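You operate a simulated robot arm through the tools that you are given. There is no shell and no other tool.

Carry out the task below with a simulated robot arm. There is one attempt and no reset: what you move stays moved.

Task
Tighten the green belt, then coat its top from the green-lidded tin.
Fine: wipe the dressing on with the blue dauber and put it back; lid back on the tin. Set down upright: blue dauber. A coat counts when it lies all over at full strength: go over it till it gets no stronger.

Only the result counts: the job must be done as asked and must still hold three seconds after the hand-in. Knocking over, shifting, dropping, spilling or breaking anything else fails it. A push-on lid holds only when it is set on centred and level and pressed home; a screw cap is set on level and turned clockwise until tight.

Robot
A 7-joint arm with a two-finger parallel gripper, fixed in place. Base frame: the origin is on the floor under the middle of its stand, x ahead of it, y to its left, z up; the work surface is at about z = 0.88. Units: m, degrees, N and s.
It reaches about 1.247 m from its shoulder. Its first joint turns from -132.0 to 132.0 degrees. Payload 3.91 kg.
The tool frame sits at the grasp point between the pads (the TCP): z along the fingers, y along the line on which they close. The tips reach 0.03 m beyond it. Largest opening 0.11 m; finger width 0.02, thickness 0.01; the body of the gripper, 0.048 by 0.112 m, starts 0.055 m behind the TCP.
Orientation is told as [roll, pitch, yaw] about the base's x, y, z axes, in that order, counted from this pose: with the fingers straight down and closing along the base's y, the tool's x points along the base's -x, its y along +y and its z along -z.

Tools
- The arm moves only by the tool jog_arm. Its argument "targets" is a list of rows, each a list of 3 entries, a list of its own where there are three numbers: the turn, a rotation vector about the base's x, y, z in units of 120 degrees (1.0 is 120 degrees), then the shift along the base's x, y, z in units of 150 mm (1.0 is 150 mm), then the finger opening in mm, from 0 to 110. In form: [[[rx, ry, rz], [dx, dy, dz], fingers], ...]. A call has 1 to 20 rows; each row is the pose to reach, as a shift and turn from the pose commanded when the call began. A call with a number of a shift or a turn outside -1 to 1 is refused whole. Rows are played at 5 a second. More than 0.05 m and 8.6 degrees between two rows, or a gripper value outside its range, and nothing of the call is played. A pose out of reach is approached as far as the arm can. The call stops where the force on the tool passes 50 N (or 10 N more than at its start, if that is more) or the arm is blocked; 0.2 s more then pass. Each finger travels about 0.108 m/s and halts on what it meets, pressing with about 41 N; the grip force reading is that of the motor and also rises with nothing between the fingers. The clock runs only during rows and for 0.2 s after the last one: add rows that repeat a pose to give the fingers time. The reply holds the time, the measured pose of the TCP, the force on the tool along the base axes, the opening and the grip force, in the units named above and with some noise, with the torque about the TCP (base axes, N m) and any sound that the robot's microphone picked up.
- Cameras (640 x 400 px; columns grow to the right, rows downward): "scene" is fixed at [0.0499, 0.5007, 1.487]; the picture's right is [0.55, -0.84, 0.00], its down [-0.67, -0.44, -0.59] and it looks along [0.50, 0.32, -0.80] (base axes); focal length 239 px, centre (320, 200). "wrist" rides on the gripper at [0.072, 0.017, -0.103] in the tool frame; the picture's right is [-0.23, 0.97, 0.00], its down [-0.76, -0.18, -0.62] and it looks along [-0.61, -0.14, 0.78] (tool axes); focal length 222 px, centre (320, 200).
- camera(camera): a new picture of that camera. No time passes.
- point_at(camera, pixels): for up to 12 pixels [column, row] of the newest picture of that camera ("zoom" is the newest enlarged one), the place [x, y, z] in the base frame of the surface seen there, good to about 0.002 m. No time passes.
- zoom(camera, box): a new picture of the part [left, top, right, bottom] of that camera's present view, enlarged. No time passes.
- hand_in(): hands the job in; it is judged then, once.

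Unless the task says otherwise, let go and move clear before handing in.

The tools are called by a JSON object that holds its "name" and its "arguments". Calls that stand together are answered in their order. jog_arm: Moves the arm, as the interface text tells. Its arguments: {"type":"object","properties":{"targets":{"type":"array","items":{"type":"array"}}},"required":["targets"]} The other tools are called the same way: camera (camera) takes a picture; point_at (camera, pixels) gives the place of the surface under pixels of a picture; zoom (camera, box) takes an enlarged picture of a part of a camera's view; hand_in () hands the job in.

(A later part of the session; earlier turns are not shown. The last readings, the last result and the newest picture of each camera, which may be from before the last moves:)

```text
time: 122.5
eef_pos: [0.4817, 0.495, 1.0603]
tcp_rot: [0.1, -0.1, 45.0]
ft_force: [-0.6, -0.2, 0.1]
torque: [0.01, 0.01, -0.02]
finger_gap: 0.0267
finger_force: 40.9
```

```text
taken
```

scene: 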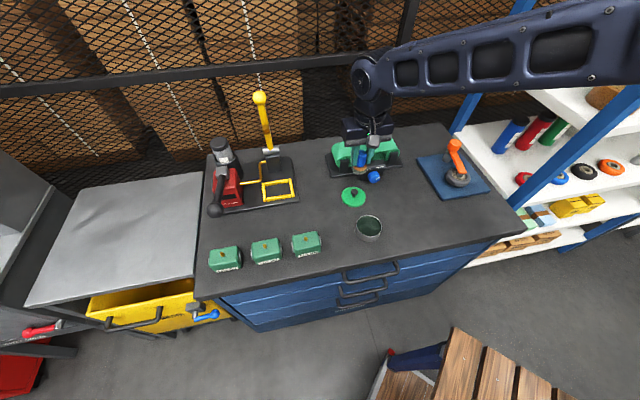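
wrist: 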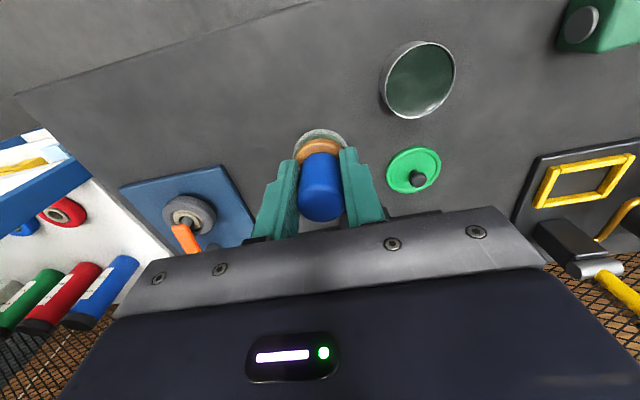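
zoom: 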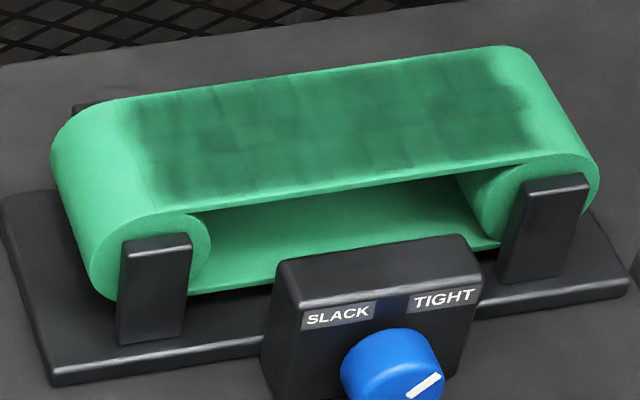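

The view is visually identical to the baseline, so the coat appears saturated. I'll inspect the edges and corners in finer detail.

{"name": "zoom", "arguments": {"camera": "scene", "box": [330, 135, 370, 160]}}

{"name": "zoom", "arguments": {"camera": "scene", "box": [362, 132, 402, 157]}}

```text
16.00 times, centred on (350, 148) of scene
```

zoom: 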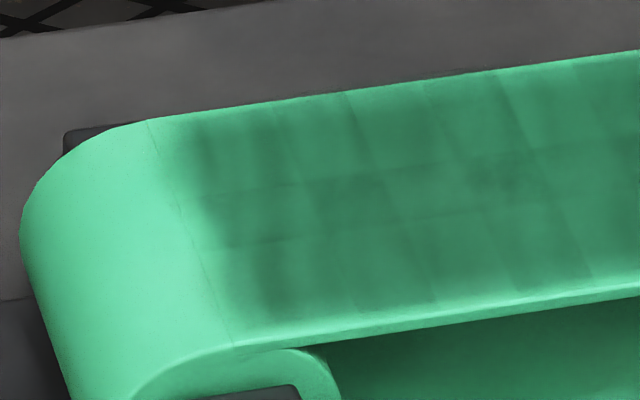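

```text
16.00 times, centred on (382, 144) of scene
```

zoom: 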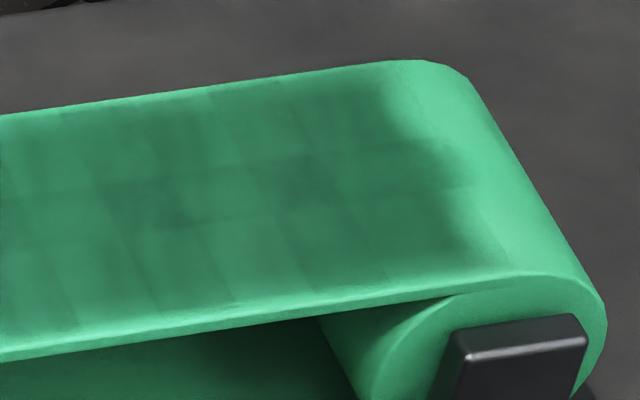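

All cells look evenly dark, with soft fades only at the very edges. As insurance I'll do one more dip and a full lengthwise round.

{"name": "jog_arm", "arguments": {"targets": [[[0, 0, 0], [-0.17, 0.16, 0], 10], [[0, 0, 0], [-0.34, 0.32, 0], 10], [[0, 0, 0], [-0.51, 0.485, 0], 10], [[0, 0, 0], [-0.51, 0.485, -0.2], 10], [[0, 0, 0], [-0.51, 0.485, -0.4], 10], [[0, 0, 0], [-0.51, 0.485, -0.58], 10], [[0, 0, 0], [-0.51, 0.485, -0.65], 10], [[0, 0, 0], [-0.51, 0.485, -0.675], 10], [[0, 0, 0], [-0.51, 0.485, -0.687], 10], [[0, 0, 0], [-0.51, 0.485, -0.687], 10]]}}

{"name": "zoom", "arguments": {"camera": "wrist", "box": [240, 70, 400, 170]}}

```text
time: 124.7
eef_pos: [0.4062, 0.5694, 0.9606]
tcp_rot: [0.1, -0.1, 45.1]
ft_force: [0.8, -0.6, -1.0]
torque: [0.04, 0.03, 0.05]
finger_gap: 0.0267
finger_force: 41.2
```

```text
4.00 times, centred on (320, 120) of wrist
```

zoom: 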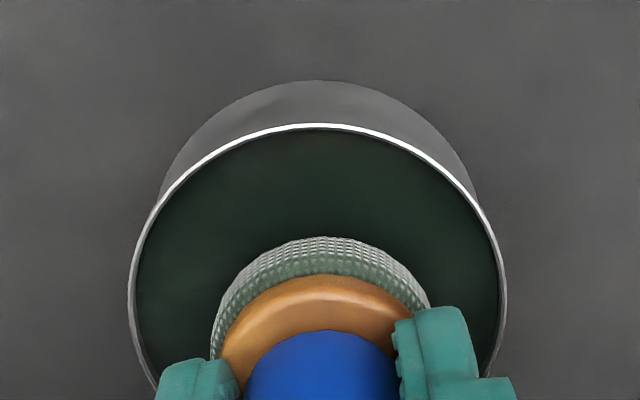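

The pad is still green before dipping, so the last round hardly drew any dressing, which is a sign of saturation. I'll touch the surface lightly, then do a final perimeter-and-middle pass.

{"name": "jog_arm", "arguments": {"targets": [[[0, 0, 0], [0, 0, -0.008], 10], [[0, 0, 0], [0, 0, -0.015], 10], [[0, 0, 0], [0, 0, -0.019], 10], [[0, 0, 0], [0, 0, -0.019], 10]]}}

```text
time: 125.7
eef_pos: [0.4061, 0.5693, 0.9578]
tcp_rot: [0.2, -0.3, 45.0]
ft_force: [1.9, 0.3, 20.7]
torque: [-0.05, -0.15, -0.01]
finger_gap: 0.0268
finger_force: 41.5
```

{"name": "jog_arm", "arguments": {"targets": [[[0, 0, 0], [0, 0, 0.05], 10], [[0, 0, 0], [0, 0, 0.3], 10], [[0, 0, 0], [0, 0, 0.6], 10], [[0, 0, 0], [0.2, 0.22, 0.62], 10], [[0, 0, 0], [0.4, 0.44, 0.62], 10], [[0, 0, 0], [0.6, 0.66, 0.62], 10], [[0, 0, 0], [0.8, 0.88, 0.62], 10], [[0, 0, 0], [0.95, 0.99, 0.62], 10], [[0, 0, 0], [0.95, 0.99, 0.62], 10]]}}

{"name": "jog_arm", "arguments": {"targets": [[[0, 0, 0], [0.06, 0.12, 0], 10], [[0, 0, 0], [0.12, 0.23, 0], 10], [[0, 0, 0], [0.12, 0.23, -0.15], 10], [[0, 0, 0], [0.12, 0.23, -0.26], 10], [[0, 0, 0], [0.12, 0.23, -0.29], 10], [[0, 0, 0], [0.12, 0.23, -0.298], 10], [[0, 0, 0], [0.12, 0.23, -0.298], 10]]}}

{"name": "zoom", "arguments": {"camera": "scene", "box": [325, 130, 405, 180]}}

```text
time: 127.7
eef_pos: [0.5516, 0.7178, 1.0515]
tcp_rot: [0.2, -0.2, 44.9]
ft_force: [-0.2, 1.0, -1.0]
torque: [0.03, -0.01, -0.01]
finger_gap: 0.0266
finger_force: 41.1
```

```text
time: 129.3
eef_pos: [0.5688, 0.7515, 1.0057]
tcp_rot: [0.1, -0.2, 45.0]
ft_force: [0.9, -1.6, 2.2]
torque: [-0.05, 0.02, -0.01]
finger_gap: 0.0269
finger_force: 41.0
```

```text
8.00 times, centred on (365, 155) of scene
```

zoom: 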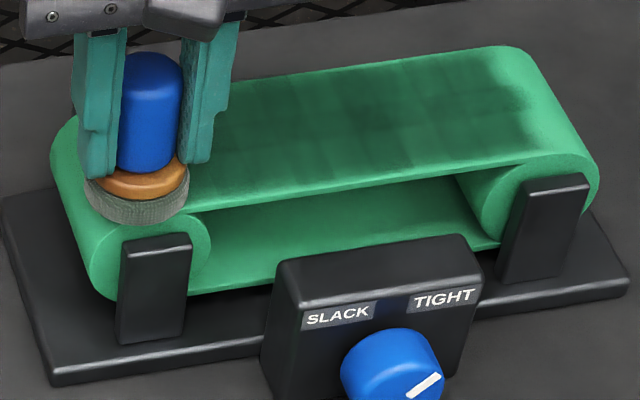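

I'm at the front-left corner with light contact. Sweeping along the front edge to the right.

{"name": "jog_arm", "arguments": {"targets": [[[0, 0, 0], [0, 0, -0.004], 10], [[0, 0, 0], [0.05, -0.05, -0.004], 10], [[0, 0, 0], [0.1, -0.1, -0.004], 10], [[0, 0, 0], [0.15, -0.15, -0.004], 10], [[0, 0, 0], [0.2, -0.2, -0.004], 10], [[0, 0, 0], [0.25, -0.25, -0.004], 10], [[0, 0, 0], [0.3, -0.3, -0.004], 10], [[0, 0, 0], [0.35, -0.35, -0.004], 10], [[0, 0, 0], [0.4, -0.4, -0.004], 10], [[0, 0, 0], [0.45, -0.45, -0.004], 10], [[0, 0, 0], [0.5, -0.5, -0.004], 10], [[0, 0, 0], [0.55, -0.55, -0.004], 10], [[0, 0, 0], [0.6, -0.6, -0.004], 10], [[0, 0, 0], [0.65, -0.65, -0.004], 10], [[0, 0, 0], [0.7, -0.7, -0.004], 10], [[0, 0, 0], [0.75, -0.75, -0.004], 10], [[0, 0, 0], [0.8, -0.8, -0.004], 10], [[0, 0, 0], [0.84, -0.84, -0.004], 10]]}}

```text
time: 133.1
eef_pos: [0.6941, 0.6261, 1.0038]
tcp_rot: [0.0, -0.2, 45.0]
ft_force: [-2.6, 2.3, 12.2]
torque: [0.25, 0.16, 0.0]
finger_gap: 0.0269
finger_force: 40.7
```

Now the middle line, right to left.

{"name": "jog_arm", "arguments": {"targets": [[[0, 0, 0], [0.06, 0.06, -0.002], 10], [[0, 0, 0], [0.12, 0.12, -0.002], 10], [[0, 0, 0], [0.07, 0.17, -0.002], 10], [[0, 0, 0], [0.02, 0.22, -0.002], 10], [[0, 0, 0], [-0.03, 0.27, -0.002], 10], [[0, 0, 0], [-0.08, 0.32, -0.002], 10], [[0, 0, 0], [-0.13, 0.37, -0.002], 10], [[0, 0, 0], [-0.18, 0.42, -0.002], 10], [[0, 0, 0], [-0.23, 0.47, -0.002], 10], [[0, 0, 0], [-0.28, 0.52, -0.002], 10], [[0, 0, 0], [-0.33, 0.57, -0.002], 10], [[0, 0, 0], [-0.38, 0.62, -0.002], 10], [[0, 0, 0], [-0.43, 0.67, -0.002], 10], [[0, 0, 0], [-0.48, 0.72, -0.002], 10], [[0, 0, 0], [-0.53, 0.77, -0.002], 10], [[0, 0, 0], [-0.58, 0.82, -0.002], 10], [[0, 0, 0], [-0.63, 0.87, -0.002], 10], [[0, 0, 0], [-0.68, 0.92, -0.002], 10], [[0, 0, 0], [-0.73, 0.97, -0.002], 10]]}}

{"name": "zoom", "arguments": {"camera": "scene", "box": [325, 130, 405, 180]}}

```text
time: 137.1
eef_pos: [0.5829, 0.7714, 1.0044]
tcp_rot: [0.0, -0.1, 44.9]
ft_force: [2.6, -2.0, 12.2]
torque: [-0.21, -0.33, -0.03]
finger_gap: 0.0269
finger_force: 40.9
```

```text
8.00 times, centred on (365, 155) of scene
```

zoom: 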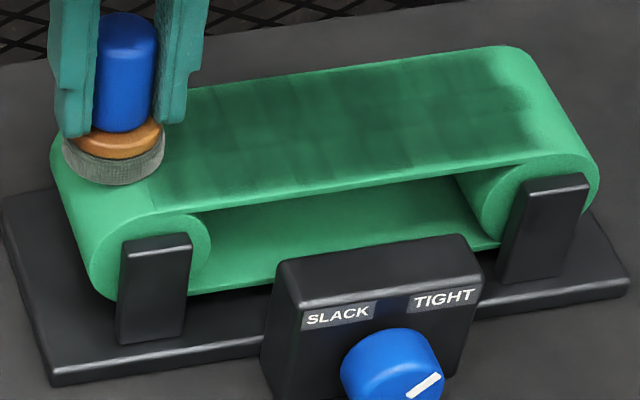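

Now the back edge, left to right.

{"name": "jog_arm", "arguments": {"targets": [[[0, 0, 0], [0.065, 0.065, -0.002], 10], [[0, 0, 0], [0.13, 0.13, -0.002], 10], [[0, 0, 0], [0.18, 0.08, -0.002], 10], [[0, 0, 0], [0.23, 0.03, -0.002], 10], [[0, 0, 0], [0.28, -0.02, -0.002], 10], [[0, 0, 0], [0.33, -0.07, -0.002], 10], [[0, 0, 0], [0.38, -0.12, -0.002], 10], [[0, 0, 0], [0.43, -0.17, -0.002], 10], [[0, 0, 0], [0.48, -0.22, -0.002], 10], [[0, 0, 0], [0.53, -0.27, -0.002], 10], [[0, 0, 0], [0.58, -0.32, -0.002], 10], [[0, 0, 0], [0.63, -0.37, -0.002], 10], [[0, 0, 0], [0.68, -0.42, -0.002], 10], [[0, 0, 0], [0.73, -0.47, -0.002], 10], [[0, 0, 0], [0.78, -0.52, -0.002], 10], [[0, 0, 0], [0.83, -0.57, -0.002], 10], [[0, 0, 0], [0.88, -0.62, -0.002], 10], [[0, 0, 0], [0.93, -0.67, -0.002], 10], [[0, 0, 0], [0.98, -0.72, -0.002], 10], [[0, 0, 0], [0.98, -0.72, -0.002], 10]]}}

{"name": "zoom", "arguments": {"camera": "scene", "box": [325, 130, 405, 180]}}

```text
time: 141.3
eef_pos: [0.7309, 0.6632, 1.0034]
tcp_rot: [0.1, -0.3, 45.0]
ft_force: [-7.2, 6.5, 27.9]
torque: [0.47, 0.52, -0.02]
finger_gap: 0.0272
finger_force: 41.1
```

```text
8.00 times, centred on (365, 155) of scene
```

zoom: 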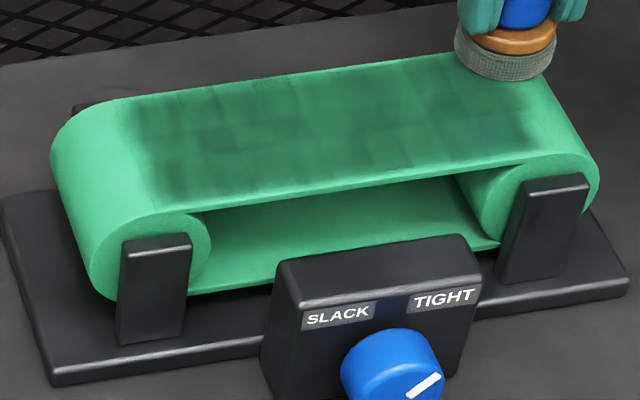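

The coat looks the same again, so it's saturated. I'm lifting and carrying the dauber back to its home spot.

{"name": "jog_arm", "arguments": {"targets": [[[0, 0, 0], [0, 0, 0.1], 10], [[0, 0, 0], [0, 0, 0.4], 10], [[0, 0, 0], [-0.2, -0.2, 0.4], 10], [[0, 0, 0], [-0.4, -0.4, 0.4], 10], [[0, 0, 0], [-0.6, -0.6, 0.4], 10], [[0, 0, 0], [-0.8, -0.8, 0.4], 10], [[0, 0, 0], [-1.0, -1.0, 0.4], 10], [[0, 0, 0], [-1.0, -1.0, 0.4], 10]]}}

{"name": "jog_arm", "arguments": {"targets": [[[0, 0, 0], [-0.2, -0.05, 0], 10], [[0, 0, 0], [-0.4, -0.1, 0], 10], [[0, 0, 0], [-0.6, -0.16, 0], 10], [[0, 0, 0], [-0.61, -0.2, 0], 10], [[0, 0, 0], [-0.61, -0.2, 0], 10]]}}

{"name": "camera", "arguments": {"camera": "wrist"}}

{"name": "zoom", "arguments": {"camera": "scene", "box": [325, 130, 405, 180]}}

```text
time: 143.1
eef_pos: [0.5799, 0.5129, 1.0663]
tcp_rot: [0.1, -0.1, 45.0]
ft_force: [-0.3, 0.0, -0.4]
torque: [-0.03, 0.01, 0.02]
finger_gap: 0.0267
finger_force: 40.8
```

```text
time: 144.3
eef_pos: [0.4902, 0.4837, 1.0642]
tcp_rot: [0.1, -0.1, 45.0]
ft_force: [-0.2, 0.8, -1.4]
torque: [0.0, 0.02, 0.0]
finger_gap: 0.027
finger_force: 41.1
```

```text
taken
```

wrist: 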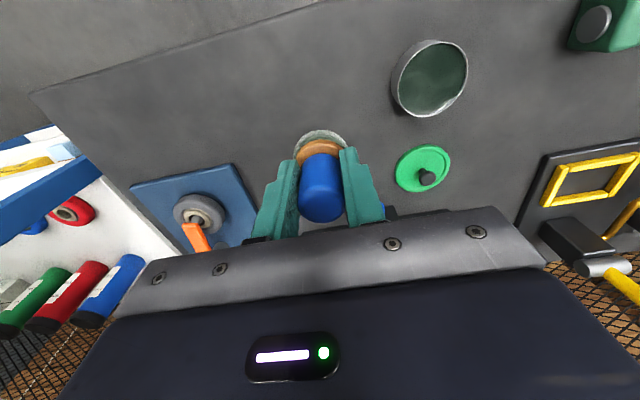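

```text
8.00 times, centred on (365, 155) of scene
```

zoom: 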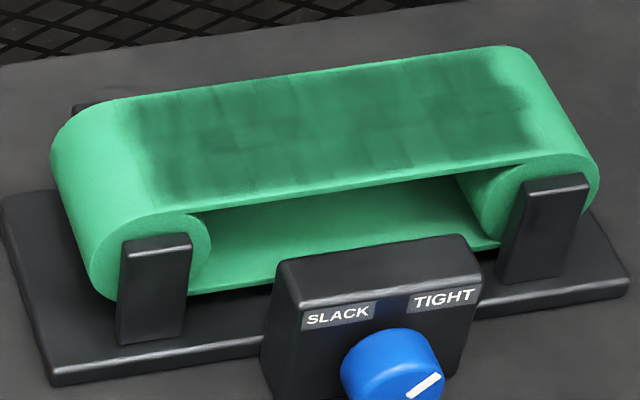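

The coat matches the previous views. I'm lowering the dauber over its original spot at (0.489,0.483), stopping just above the table.

{"name": "jog_arm", "arguments": {"targets": [[[0, 0, 0], [0, 0, -0.25], 10], [[0, 0, 0], [0, 0, -0.5], 10], [[0, 0, 0], [0, 0, -0.7], 10], [[0, 0, 0], [0, 0, -0.82], 10], [[0, 0, 0], [0, 0, -0.86], 10], [[0, 0, 0], [0, 0, -0.86], 10]]}}

{"name": "zoom", "arguments": {"camera": "scene", "box": [360, 180, 460, 243]}}

{"name": "zoom", "arguments": {"camera": "wrist", "box": [240, 100, 400, 200]}}

```text
time: 145.7
eef_pos: [0.4894, 0.4843, 0.9343]
tcp_rot: [0.2, -0.2, 45.1]
ft_force: [0.5, 0.0, -0.9]
torque: [-0.02, 0.01, -0.01]
finger_gap: 0.0268
finger_force: 40.8
```

```text
6.35 times, centred on (410, 212) of scene
```

zoom: 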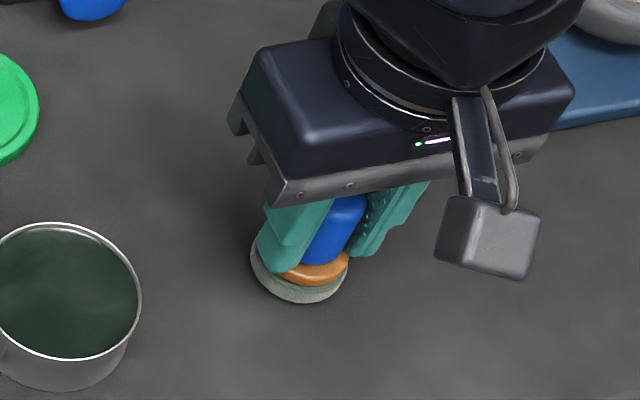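

```text
4.00 times, centred on (320, 150) of wrist
```

zoom: 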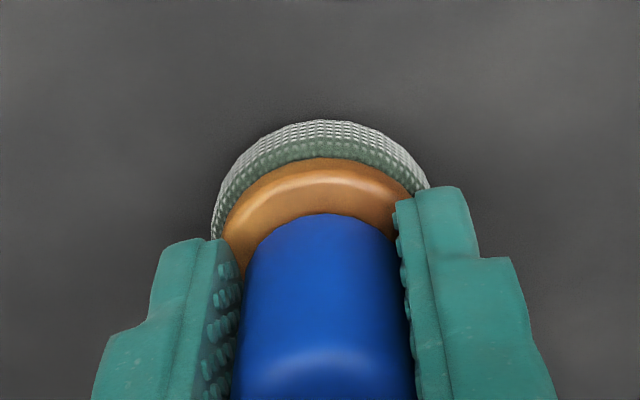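

The pad is just above the table. I'm lowering gently until it touches.

{"name": "jog_arm", "arguments": {"targets": [[[0, 0, 0], [0, 0, -0.012], 10], [[0, 0, 0], [0, 0, -0.02], 10], [[0, 0, 0], [0, 0, -0.026], 10], [[0, 0, 0], [0, 0, -0.026], 10]]}}

```text
time: 146.7
eef_pos: [0.4897, 0.4837, 0.9309]
tcp_rot: [0.1, -0.1, 45.1]
ft_force: [0.3, -0.9, -1.0]
torque: [-0.01, -0.01, 0.01]
finger_gap: 0.0269
finger_force: 41.2
```

{"name": "jog_arm", "arguments": {"targets": [[[0, 0, 0], [0, 0, -0.006], 10], [[0, 0, 0], [0, 0, -0.012], 10], [[0, 0, 0], [0, 0, -0.012], 10]]}}

```text
time: 147.5
eef_pos: [0.4905, 0.483, 0.9293]
tcp_rot: [0.1, -0.4, 45.0]
ft_force: [0.7, -2.6, 25.1]
torque: [-0.13, -0.11, 0.02]
finger_gap: 0.0267
finger_force: 40.8
```

The pad is down with 25 N. I'm easing off, opening, and rising straight up.

{"name": "jog_arm", "arguments": {"targets": [[[0, 0, 0], [0, 0, 0.005], 10], [[0, 0, 0], [0, 0, 0.005], 30], [[0, 0, 0], [0, 0, 0.005], 40], [[0, 0, 0], [0, 0, 0.005], 46], [[0, 0, 0], [0, 0, 0.1], 48], [[0, 0, 0], [0, 0, 0.3], 50], [[0, 0, 0], [0, 0, 0.55], 50], [[0, 0, 0], [0, 0, 0.75], 50], [[0, 0, 0], [0, 0, 0.75], 50]]}}

{"name": "camera", "arguments": {"camera": "wrist"}}

{"name": "zoom", "arguments": {"camera": "scene", "box": [360, 180, 460, 243]}}

```text
time: 149.5
eef_pos: [0.4874, 0.4846, 1.039]
tcp_rot: [0.1, -0.2, 45.1]
ft_force: [0.6, 0.3, 0.2]
torque: [0.01, 0.0, 0.01]
finger_gap: 0.0499
finger_force: 0.1
```

```text
taken
```

wrist: 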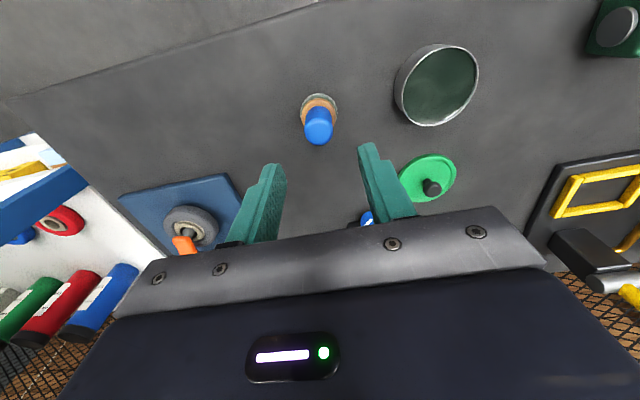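

```text
6.35 times, centred on (410, 212) of scene
```

zoom: 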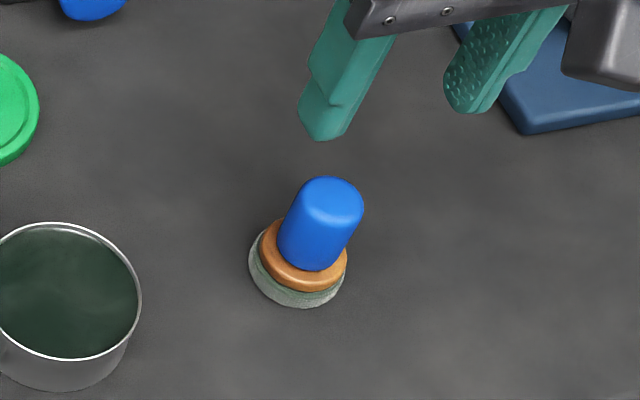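

The dauber stands upright at its original spot. Now I'm going to the lid.

{"name": "jog_arm", "arguments": {"targets": [[[0, 0, 0], [0, 0.25, 0.0], 50], [[0, 0, 0], [0, 0.5, 0.0], 50], [[0, 0, 0], [0, 0.75, 0], 50], [[0, 0, 0], [0.01, 1.0, -0.05], 50]]}}

{"name": "jog_arm", "arguments": {"targets": [[[0, 0, 0], [0, 0.1, -0.05], 50], [[0, 0, 0], [0, 0.17, -0.1], 50], [[0, 0, 0], [0, 0.17, -0.1], 50]]}}

{"name": "zoom", "arguments": {"camera": "wrist", "box": [220, 60, 460, 210]}}

```text
time: 150.5
eef_pos: [0.4919, 0.6315, 1.0357]
tcp_rot: [0.1, -0.1, 45.1]
ft_force: [0.9, -0.3, 0.3]
torque: [0.04, 0.02, -0.01]
finger_gap: 0.0501
finger_force: 0.0
```

```text
time: 151.3
eef_pos: [0.4927, 0.658, 1.0184]
tcp_rot: [0.2, -0.2, 44.9]
ft_force: [0.9, -0.1, -1.3]
torque: [0.0, 0.0, 0.04]
finger_gap: 0.0502
finger_force: 0.0
```

```text
2.67 times, centred on (340, 135) of wrist
```

zoom: 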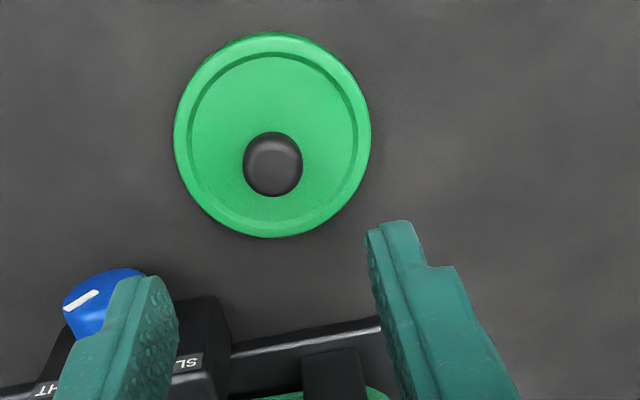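

{"name": "point_at", "arguments": {"camera": "zoom", "pixels": [[180, 135], [366, 135], [273, 38], [273, 232], [273, 165], [246, 163], [299, 163], [273, 136], [273, 193], [220, 100], [330, 100]]}}

```text
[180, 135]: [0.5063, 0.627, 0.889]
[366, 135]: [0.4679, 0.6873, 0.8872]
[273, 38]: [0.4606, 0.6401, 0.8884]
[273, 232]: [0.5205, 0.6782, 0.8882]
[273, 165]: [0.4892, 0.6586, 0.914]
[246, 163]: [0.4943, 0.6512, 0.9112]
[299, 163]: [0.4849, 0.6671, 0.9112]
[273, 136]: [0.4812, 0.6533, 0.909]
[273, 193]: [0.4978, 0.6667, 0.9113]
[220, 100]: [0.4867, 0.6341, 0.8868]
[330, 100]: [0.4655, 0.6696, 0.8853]
```

The lid handle is at about (0.4895,0.6597). I'm lowering over it with the fingers open.

{"name": "jog_arm", "arguments": {"targets": [[[0, 0, 0], [-0.007, 0.007, -0.2], 46], [[0, 0, 0], [-0.007, 0.007, -0.4], 44], [[0, 0, 0], [-0.007, 0.007, -0.55], 44], [[0, 0, 0], [-0.007, 0.007, -0.615], 44], [[0, 0, 0], [-0.007, 0.007, -0.615], 44]]}}

{"name": "zoom", "arguments": {"camera": "wrist", "box": [240, 100, 400, 200]}}

```text
time: 152.5
eef_pos: [0.4886, 0.6598, 0.9266]
tcp_rot: [0.0, -0.1, 45.0]
ft_force: [0.3, 0.6, -0.1]
torque: [-0.03, 0.01, 0.0]
finger_gap: 0.044
finger_force: 0.1
```

```text
4.00 times, centred on (320, 150) of wrist
```

zoom: 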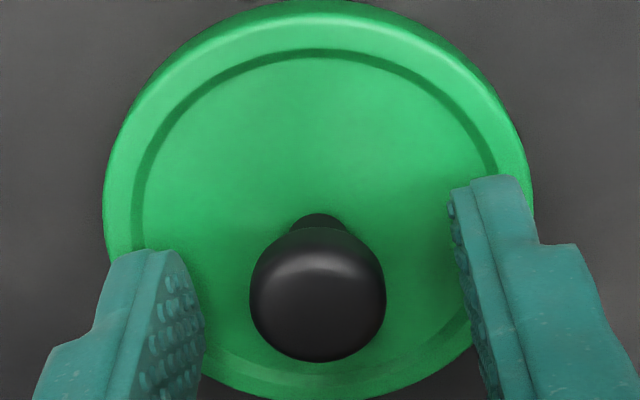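

The handle is centred between the fingers. I'm lowering 2 mm more and closing.

{"name": "jog_arm", "arguments": {"targets": [[[0, 0, 0], [0, 0, -0.012], 44], [[0, 0, 0], [0, 0, -0.012], 30], [[0, 0, 0], [0, 0, -0.012], 15], [[0, 0, 0], [0, 0, -0.012], 5], [[0, 0, 0], [0, 0, -0.012], 5]]}}

{"name": "zoom", "arguments": {"camera": "wrist", "box": [240, 100, 400, 200]}}

```text
time: 153.7
eef_pos: [0.4888, 0.6593, 0.9247]
tcp_rot: [0.1, -0.1, 45.0]
ft_force: [-0.4, 0.0, 0.2]
torque: [0.0, 0.03, 0.0]
finger_gap: 0.0189
finger_force: 40.8
```

```text
4.00 times, centred on (320, 150) of wrist
```

zoom: 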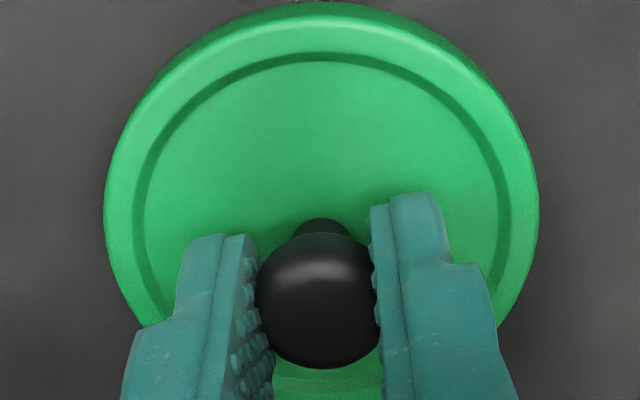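

The lid is gripped. I'm lifting and carrying it back over the tin, to the same pose from which I lifted it off.

{"name": "jog_arm", "arguments": {"targets": [[[0, 0, 0], [0, 0, 0.1], 5], [[0, 0, 0], [0, 0, 0.35], 5], [[0, 0, 0], [0, 0, 0.655], 5], [[0, 0, 0], [-0.14, -0.15, 0.655], 5], [[0, 0, 0], [-0.28, -0.305, 0.655], 5], [[0, 0, 0], [-0.42, -0.46, 0.655], 5], [[0, 0, 0], [-0.563, -0.61, 0.655], 5], [[0, 0, 0], [-0.563, -0.61, 0.655], 5]]}}

{"name": "camera", "arguments": {"camera": "wrist"}}

{"name": "zoom", "arguments": {"camera": "scene", "box": [330, 180, 450, 255]}}

{"name": "point_at", "arguments": {"camera": "zoom", "pixels": [[150, 245], [205, 300], [270, 270], [140, 265], [180, 280], [230, 275], [160, 130], [310, 150], [230, 230]]}}

```text
time: 155.5
eef_pos: [0.4079, 0.5667, 1.0239]
tcp_rot: [0.0, -0.1, 45.1]
ft_force: [0.1, -0.2, -1.4]
torque: [0.03, -0.01, 0.05]
finger_gap: 0.0186
finger_force: 40.7
```

```text
taken
```

wrist: 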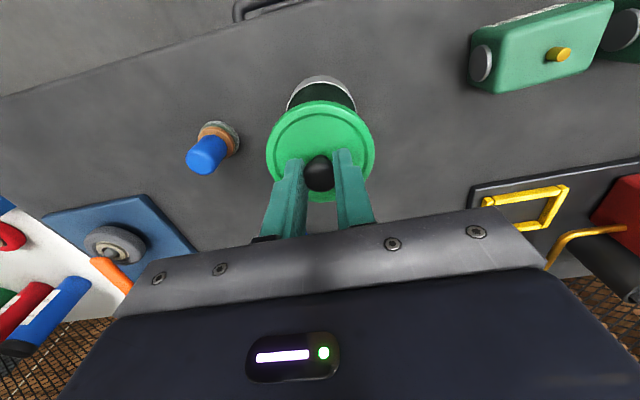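

```text
5.33 times, centred on (390, 218) of scene
```

zoom: 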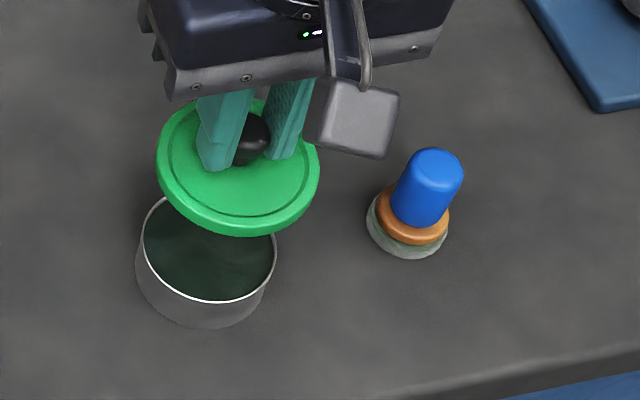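

```text
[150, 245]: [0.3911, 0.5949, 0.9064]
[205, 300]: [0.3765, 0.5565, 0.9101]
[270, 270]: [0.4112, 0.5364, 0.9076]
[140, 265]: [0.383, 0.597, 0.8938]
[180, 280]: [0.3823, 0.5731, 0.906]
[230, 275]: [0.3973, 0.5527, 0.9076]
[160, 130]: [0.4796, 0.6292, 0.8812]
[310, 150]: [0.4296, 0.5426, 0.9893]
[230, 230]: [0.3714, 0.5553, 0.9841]
```

Compared with the lift-off view, the lid is about 2.7 mm too far along +u (tin at 288–356 now versus 285–353 before, and the measured x,y agrees). I'm correcting that and lowering to about 1 cm above seating.

{"name": "jog_arm", "arguments": {"targets": [[[0, 0, 0], [-0.0153, 0.01, 0], 5], [[0, 0, 0], [-0.0153, 0.01, -0.1], 5], [[0, 0, 0], [-0.0153, 0.01, -0.25], 5], [[0, 0, 0], [-0.0153, 0.01, -0.35], 5], [[0, 0, 0], [-0.0153, 0.01, -0.4], 5], [[0, 0, 0], [-0.0153, 0.01, -0.4], 5]]}}

{"name": "zoom", "arguments": {"camera": "wrist", "box": [240, 70, 400, 170]}}

{"name": "zoom", "arguments": {"camera": "scene", "box": [340, 195, 400, 232]}}

```text
time: 156.9
eef_pos: [0.4022, 0.5686, 0.9627]
tcp_rot: [0.1, -0.1, 45.0]
ft_force: [0.2, 0.2, -1.1]
torque: [-0.01, 0.01, 0.0]
finger_gap: 0.0186
finger_force: 40.6
```

```text
4.00 times, centred on (320, 120) of wrist
```

zoom: 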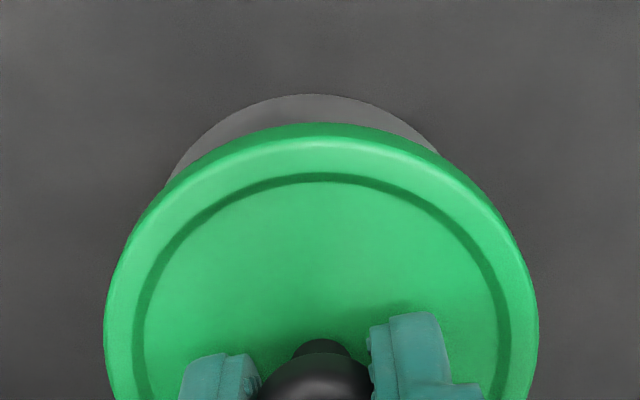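

```text
10.67 times, centred on (370, 214) of scene
```

zoom: 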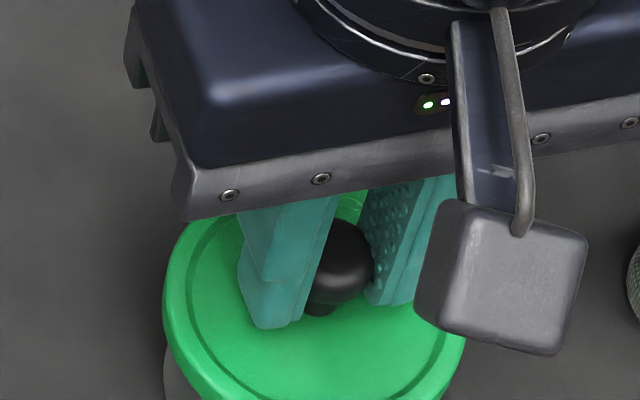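

The readings are noisy (x=0.4022 here), so I'll take a few more before seating the lid.

{"name": "jog_arm", "arguments": {"targets": [[[0, 0, 0], [0, 0, 0], 5]]}}

{"name": "jog_arm", "arguments": {"targets": [[[0, 0, 0], [0, 0, 0], 5]]}}

{"name": "jog_arm", "arguments": {"targets": [[[0, 0, 0], [0, 0, 0], 5]]}}

{"name": "jog_arm", "arguments": {"targets": [[[0, 0, 0], [0, 0, 0], 5]]}}

{"name": "jog_arm", "arguments": {"targets": [[[0, 0, 0], [0, 0, 0], 5]]}}

{"name": "point_at", "arguments": {"camera": "zoom", "pixels": [[168, 280], [178, 330], [230, 390], [457, 360], [440, 395], [300, 380], [190, 240], [166, 345], [166, 380]]}}

```text
time: 157.3
eef_pos: [0.4031, 0.5687, 0.9639]
tcp_rot: [0.1, 0.0, 45.0]
ft_force: [0.2, -0.3, -0.6]
torque: [-0.01, -0.01, 0.0]
finger_gap: 0.0186
finger_force: 41.1
```

```text
time: 157.7
eef_pos: [0.4028, 0.5686, 0.9643]
tcp_rot: [0.1, -0.1, 45.0]
ft_force: [0.2, 0.3, 0.4]
torque: [0.01, 0.0, 0.0]
finger_gap: 0.0188
finger_force: 41.0
```

```text
time: 158.1
eef_pos: [0.4025, 0.5686, 0.9643]
tcp_rot: [0.1, -0.1, 45.0]
ft_force: [0.2, 0.0, -0.9]
torque: [-0.01, -0.02, -0.02]
finger_gap: 0.0187
finger_force: 40.6
```

```text
time: 158.5
eef_pos: [0.4028, 0.5693, 0.9647]
tcp_rot: [0.1, -0.1, 45.0]
ft_force: [0.0, -0.2, 0.0]
torque: [-0.01, 0.04, 0.03]
finger_gap: 0.0187
finger_force: 41.2
```

```text
time: 158.9
eef_pos: [0.4031, 0.5684, 0.9641]
tcp_rot: [0.1, -0.2, 45.0]
ft_force: [0.1, -0.5, -0.4]
torque: [0.02, 0.03, 0.01]
finger_gap: 0.0183
finger_force: 40.8
```

```text
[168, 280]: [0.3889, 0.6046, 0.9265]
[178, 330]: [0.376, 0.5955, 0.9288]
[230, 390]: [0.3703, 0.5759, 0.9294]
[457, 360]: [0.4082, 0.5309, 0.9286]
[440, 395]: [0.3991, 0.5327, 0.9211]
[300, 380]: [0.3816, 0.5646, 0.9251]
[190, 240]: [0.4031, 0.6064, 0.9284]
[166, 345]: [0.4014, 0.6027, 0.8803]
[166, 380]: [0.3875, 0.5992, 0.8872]
```

The average reads (0.4028,0.5687), about 2–3 mm from the original pick pose (0.4056,0.5684). I'll go back up to the lift-off reference height and compare the views before committing.

{"name": "jog_arm", "arguments": {"targets": [[[0, 0, 0], [0, 0, 0.2], 5], [[0, 0, 0], [0, 0, 0.393], 5], [[0, 0, 0], [0, 0, 0.393], 5], [[0, 0, 0], [0, 0, 0.393], 5], [[0, 0, 0], [0, 0, 0.393], 5]]}}

{"name": "zoom", "arguments": {"camera": "scene", "box": [330, 180, 450, 255]}}

{"name": "camera", "arguments": {"camera": "wrist"}}

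```text
time: 160.1
eef_pos: [0.4042, 0.5691, 1.0237]
tcp_rot: [0.1, 0.0, 45.0]
ft_force: [0.3, 0.3, -0.4]
torque: [0.02, 0.04, 0.01]
finger_gap: 0.0186
finger_force: 41.0
```

```text
5.33 times, centred on (390, 218) of scene
```

zoom: 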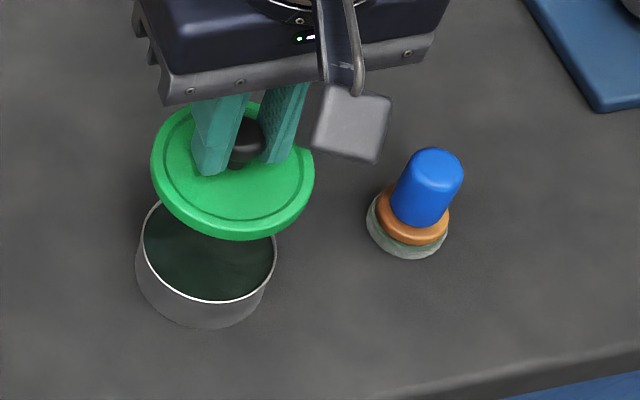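

```text
taken
```

wrist: 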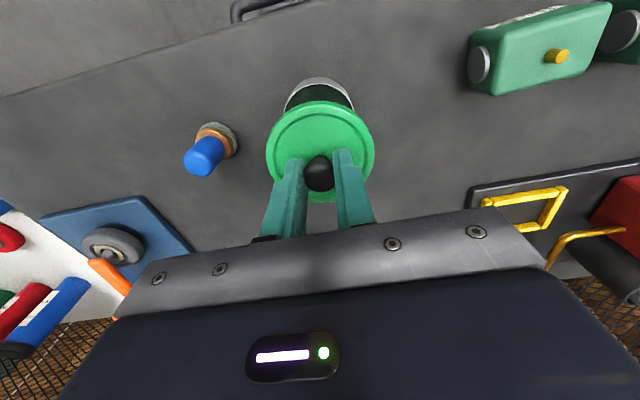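

The view now matches the lift-off reference: lid edges at 151/314 versus 151/315, tin at the same place. I'll apply a small +1 mm tweak and lower to just above engagement.

{"name": "jog_arm", "arguments": {"targets": [[[0, 0, 0], [0.0067, 0.0007, 0], 5], [[0, 0, 0], [0.0067, 0.0007, -0.15], 5], [[0, 0, 0], [0.0067, 0.0007, -0.3], 5], [[0, 0, 0], [0.0067, 0.0007, -0.4], 5], [[0, 0, 0], [0.0067, 0.0007, -0.42], 5], [[0, 0, 0], [0.0067, 0.0007, -0.42], 5]]}}

{"name": "zoom", "arguments": {"camera": "scene", "box": [330, 180, 450, 255]}}

{"name": "camera", "arguments": {"camera": "wrist"}}

```text
time: 161.5
eef_pos: [0.4047, 0.5706, 0.9588]
tcp_rot: [0.0, -0.1, 45.0]
ft_force: [0.4, -0.1, -0.8]
torque: [0.03, 0.0, 0.02]
finger_gap: 0.0185
finger_force: 40.7
```

```text
5.33 times, centred on (390, 218) of scene
```

zoom: 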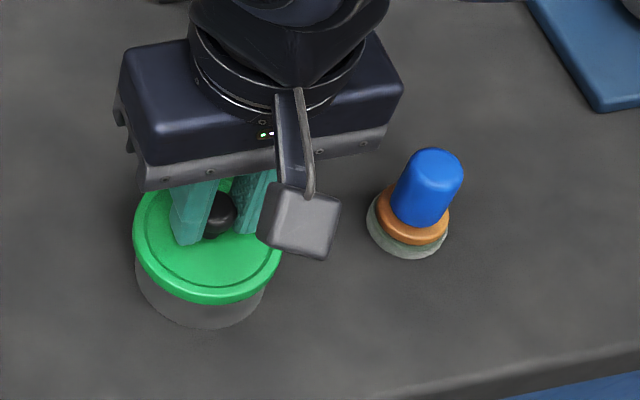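

```text
taken
```

wrist: 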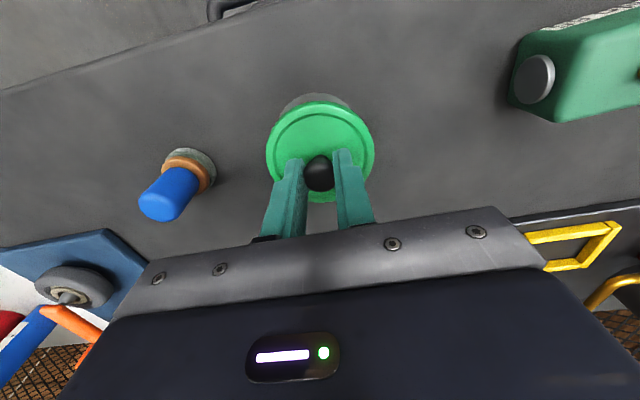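

The lid sits over the tin with its left and right edges matching the seated reference. I'll measure the lid rim's centre directly to check the front-back alignment.

{"name": "zoom", "arguments": {"camera": "wrist", "box": [250, 85, 390, 172]}}

{"name": "point_at", "arguments": {"camera": "zoom", "pixels": [[78, 290], [565, 290], [320, 85], [150, 160], [490, 160], [200, 120], [440, 120], [320, 95], [85, 250], [555, 250], [230, 105], [410, 105]]}}

{"name": "point_at", "arguments": {"camera": "zoom", "pixels": [[320, 60], [250, 75], [390, 75], [300, 65], [180, 120], [450, 110], [320, 110], [90, 300], [550, 300], [120, 200], [520, 200]]}}

```text
4.57 times, centred on (320, 128) of wrist
```

zoom: 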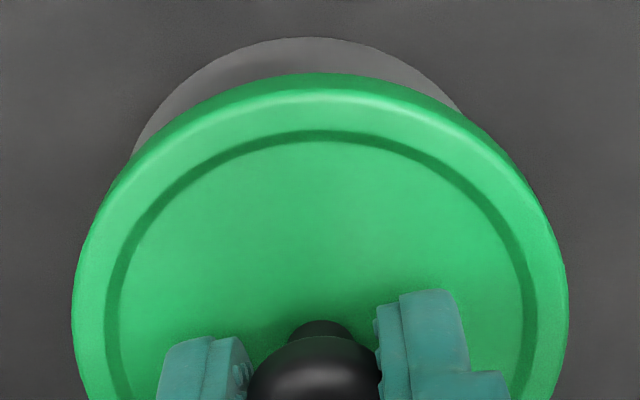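

```text
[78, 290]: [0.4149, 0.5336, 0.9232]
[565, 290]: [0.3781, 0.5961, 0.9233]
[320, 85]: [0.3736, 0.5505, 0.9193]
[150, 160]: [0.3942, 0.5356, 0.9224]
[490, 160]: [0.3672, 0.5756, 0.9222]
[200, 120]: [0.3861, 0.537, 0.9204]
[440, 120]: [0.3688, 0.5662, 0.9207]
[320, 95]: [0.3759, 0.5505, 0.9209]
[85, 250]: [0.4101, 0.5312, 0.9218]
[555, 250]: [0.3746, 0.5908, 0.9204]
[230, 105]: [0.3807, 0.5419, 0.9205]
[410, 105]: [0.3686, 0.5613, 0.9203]
```

```text
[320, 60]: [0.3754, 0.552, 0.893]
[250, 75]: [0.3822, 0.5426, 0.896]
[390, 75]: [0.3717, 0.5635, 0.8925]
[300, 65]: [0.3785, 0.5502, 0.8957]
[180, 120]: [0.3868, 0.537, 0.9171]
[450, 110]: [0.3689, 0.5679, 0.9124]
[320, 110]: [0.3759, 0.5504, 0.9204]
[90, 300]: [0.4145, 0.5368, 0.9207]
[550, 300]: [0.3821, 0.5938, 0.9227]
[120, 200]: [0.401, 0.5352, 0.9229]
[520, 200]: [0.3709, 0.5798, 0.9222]
```

The lid centre fits about (0.4042,0.569) and the tin (0.405,0.568), so the lid is about 1.3 mm off along -u. I'm correcting and lowering slowly to seat it.

{"name": "jog_arm", "arguments": {"targets": [[[0, 0, 0], [0.0057, -0.0057, 0], 5], [[0, 0, 0], [0.0057, -0.0057, -0.015], 5], [[0, 0, 0], [0.0057, -0.0057, -0.03], 5], [[0, 0, 0], [0.0057, -0.0057, -0.04], 5], [[0, 0, 0], [0.0057, -0.0057, -0.05], 5], [[0, 0, 0], [0.0057, -0.0057, -0.05], 5]]}}

{"name": "zoom", "arguments": {"camera": "wrist", "box": [250, 85, 390, 172]}}

{"name": "zoom", "arguments": {"camera": "scene", "box": [330, 180, 450, 255]}}

```text
time: 162.9
eef_pos: [0.4061, 0.5681, 0.9518]
tcp_rot: [0.2, -0.1, 45.0]
ft_force: [0.1, 0.1, 0.0]
torque: [0.02, 0.01, 0.01]
finger_gap: 0.0186
finger_force: 40.5
```

```text
4.57 times, centred on (320, 128) of wrist
```

zoom: 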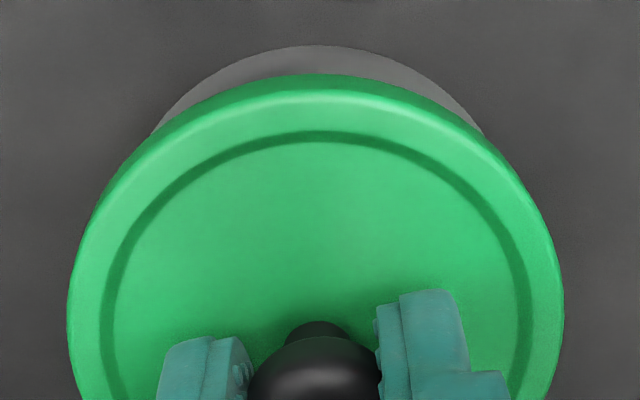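

```text
5.33 times, centred on (390, 218) of scene
```

zoom: 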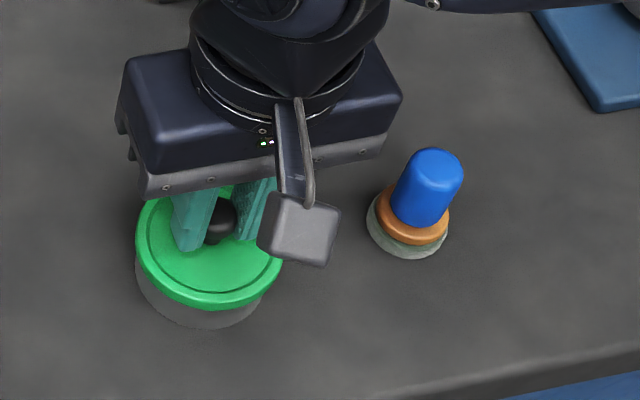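

The tin's visible arc is now symmetric under the lid (arc ends 152 and 482, midpoint 317, same as the lid). Front-back cues suggest the lid is about 1 mm towards the front, so I'll nudge it +1 mm along v and press down.

{"name": "jog_arm", "arguments": {"targets": [[[0, 0, 0], [0.005, 0.005, 0], 5], [[0, 0, 0], [0.005, 0.005, -0.008], 5], [[0, 0, 0], [0.005, 0.005, -0.016], 5], [[0, 0, 0], [0.005, 0.005, -0.022], 5]]}}

{"name": "zoom", "arguments": {"camera": "wrist", "box": [250, 85, 390, 172]}}

```text
time: 163.9
eef_pos: [0.4063, 0.5685, 0.95]
tcp_rot: [0.1, -0.2, 45.0]
ft_force: [1.7, -19.0, 31.7]
torque: [-0.25, -0.13, -0.06]
finger_gap: 0.0186
finger_force: 41.2
heard: snap
```

```text
4.57 times, centred on (320, 128) of wrist
```

zoom: 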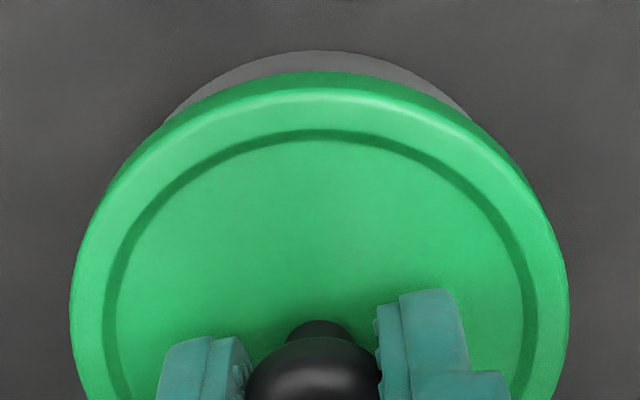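

I heard a snap, so the lid has gone on. I'm opening the fingers without lifting, then rising to inspect.

{"name": "jog_arm", "arguments": {"targets": [[[0, 0, 0], [-0.002, -0.003, 0], 5], [[0, 0, 0], [-0.002, -0.003, 0.002], 24], [[0, 0, 0], [-0.002, -0.003, 0.004], 36], [[0, 0, 0], [-0.002, -0.003, 0.006], 42], [[0, 0, 0], [-0.002, -0.003, 0.1], 44], [[0, 0, 0], [-0.002, -0.003, 0.3], 46], [[0, 0, 0], [-0.002, -0.003, 0.5], 46], [[0, 0, 0], [-0.002, -0.003, 0.5], 46]]}}

{"name": "camera", "arguments": {"camera": "wrist"}}

{"name": "zoom", "arguments": {"camera": "scene", "box": [330, 180, 450, 255]}}

{"name": "zoom", "arguments": {"camera": "wrist", "box": [220, 60, 460, 210]}}

{"name": "point_at", "arguments": {"camera": "zoom", "pixels": [[165, 160], [358, 160], [262, 54], [262, 250], [261, 185], [233, 185], [289, 185], [261, 157], [261, 215], [200, 160], [330, 160], [262, 100]]}}

```text
time: 165.7
eef_pos: [0.4054, 0.569, 1.0239]
tcp_rot: [0.2, 0.0, 45.0]
ft_force: [-0.2, -0.7, -0.5]
torque: [-0.01, -0.02, -0.01]
finger_gap: 0.0457
finger_force: 0.0
```

```text
taken
```

wrist: 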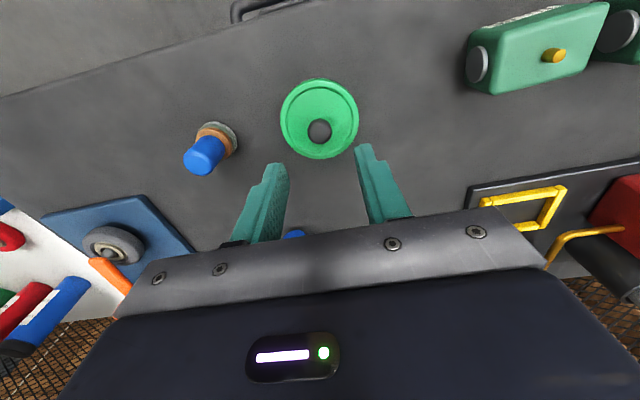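

```text
5.33 times, centred on (390, 218) of scene
```

zoom: 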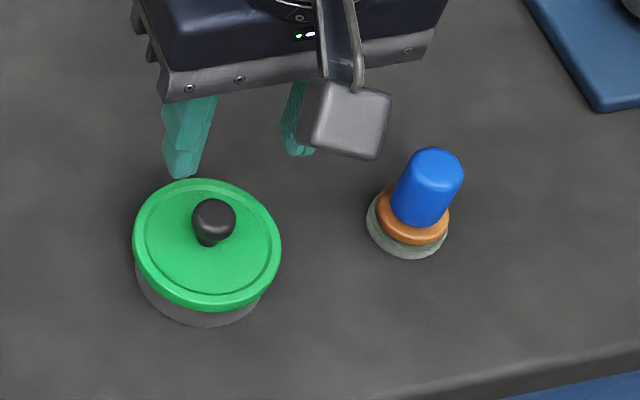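

```text
2.67 times, centred on (340, 135) of wrist
```

zoom: 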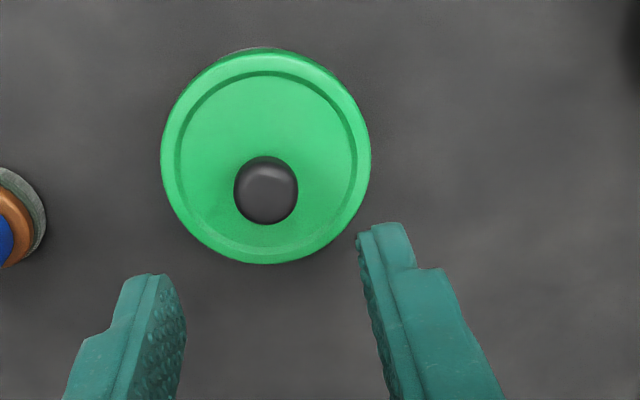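

```text
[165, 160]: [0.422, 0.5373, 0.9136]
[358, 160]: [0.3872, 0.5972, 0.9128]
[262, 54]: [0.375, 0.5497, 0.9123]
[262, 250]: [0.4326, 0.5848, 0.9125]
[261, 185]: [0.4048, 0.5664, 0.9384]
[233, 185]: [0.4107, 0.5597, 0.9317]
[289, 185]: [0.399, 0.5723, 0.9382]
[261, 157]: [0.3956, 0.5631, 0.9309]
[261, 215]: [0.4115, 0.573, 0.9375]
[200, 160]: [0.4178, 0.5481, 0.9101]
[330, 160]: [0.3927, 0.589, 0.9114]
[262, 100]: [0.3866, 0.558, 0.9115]
```

The lid sits level at z≈0.913, as originally. I'll take a closer look at how it's seated and whether the tin moved.

{"name": "zoom", "arguments": {"camera": "scene", "box": [345, 205, 395, 245]}}

{"name": "point_at", "arguments": {"camera": "zoom", "pixels": [[118, 250], [150, 330], [230, 370], [330, 340], [410, 230], [400, 290], [130, 180], [250, 90], [240, 300], [240, 330]]}}

```text
10.00 times, centred on (370, 225) of scene
```

zoom: 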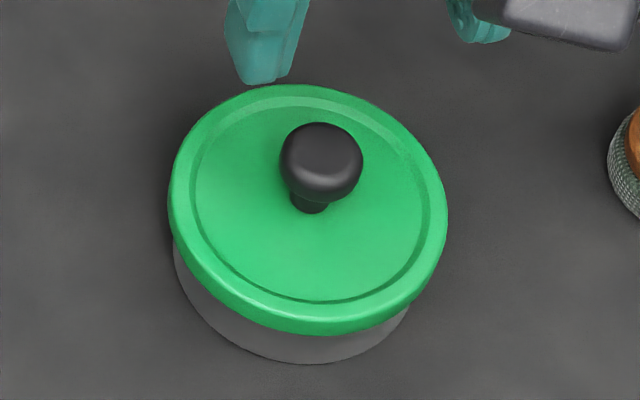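

```text
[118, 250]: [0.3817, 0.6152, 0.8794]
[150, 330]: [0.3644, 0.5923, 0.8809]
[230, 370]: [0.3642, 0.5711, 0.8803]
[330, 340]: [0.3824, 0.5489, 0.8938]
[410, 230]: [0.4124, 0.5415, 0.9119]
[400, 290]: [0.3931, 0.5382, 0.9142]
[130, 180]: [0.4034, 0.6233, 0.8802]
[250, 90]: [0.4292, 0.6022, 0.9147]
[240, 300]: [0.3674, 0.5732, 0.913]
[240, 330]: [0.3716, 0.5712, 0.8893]
```

The lid is level and centred within about 1 mm, at its original height. For certainty I'll close the fingers and press gently on top of the handle.

{"name": "jog_arm", "arguments": {"targets": [[[0, 0, 0], [-0.006, -0.01, 0], 20], [[0, 0, 0], [-0.006, -0.01, 0], 0], [[0, 0, 0], [-0.006, -0.01, -0.15], 0], [[0, 0, 0], [-0.006, -0.01, -0.28], 0], [[0, 0, 0], [-0.006, -0.01, -0.34], 0], [[0, 0, 0], [-0.006, -0.01, -0.34], 0]]}}

{"name": "zoom", "arguments": {"camera": "wrist", "box": [240, 80, 400, 180]}}

```text
time: 167.1
eef_pos: [0.4057, 0.5672, 0.9721]
tcp_rot: [0.1, -0.2, 45.0]
ft_force: [-1.3, 0.2, 0.3]
torque: [-0.03, -0.03, 0.0]
finger_gap: 0.0002
finger_force: 37.6
```

```text
4.00 times, centred on (320, 130) of wrist
```

zoom: 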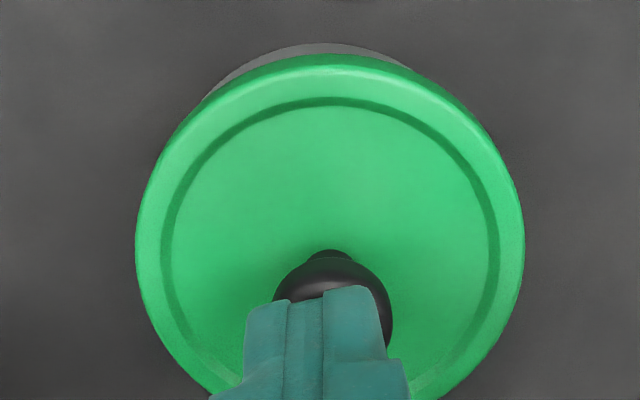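

The fingertips are over the handle, about 1–2 mm to one side. I'm shifting slightly and pressing down gently.

{"name": "jog_arm", "arguments": {"targets": [[[0, 0, 0], [-0.006, 0.006, -0.01], 0], [[0, 0, 0], [-0.006, 0.006, -0.02], 0], [[0, 0, 0], [-0.006, 0.006, -0.027], 0], [[0, 0, 0], [-0.006, 0.006, -0.027], 0]]}}

```text
time: 168.1
eef_pos: [0.4042, 0.5693, 0.9694]
tcp_rot: [0.0, -0.1, 45.0]
ft_force: [0.8, -1.3, 4.9]
torque: [-0.04, -0.04, 0.02]
finger_gap: 0.0001
finger_force: 38.2
```

{"name": "jog_arm", "arguments": {"targets": [[[0, 0, 0], [0, 0, -0.005], 0], [[0, 0, 0], [0, 0, -0.01], 0], [[0, 0, 0], [0, 0, -0.01], 0]]}}

```text
time: 168.9
eef_pos: [0.404, 0.5681, 0.9672]
tcp_rot: [0.2, -0.3, 45.0]
ft_force: [2.4, 0.7, 28.1]
torque: [0.04, -0.17, 0.01]
finger_gap: 0.0
finger_force: 37.9
```

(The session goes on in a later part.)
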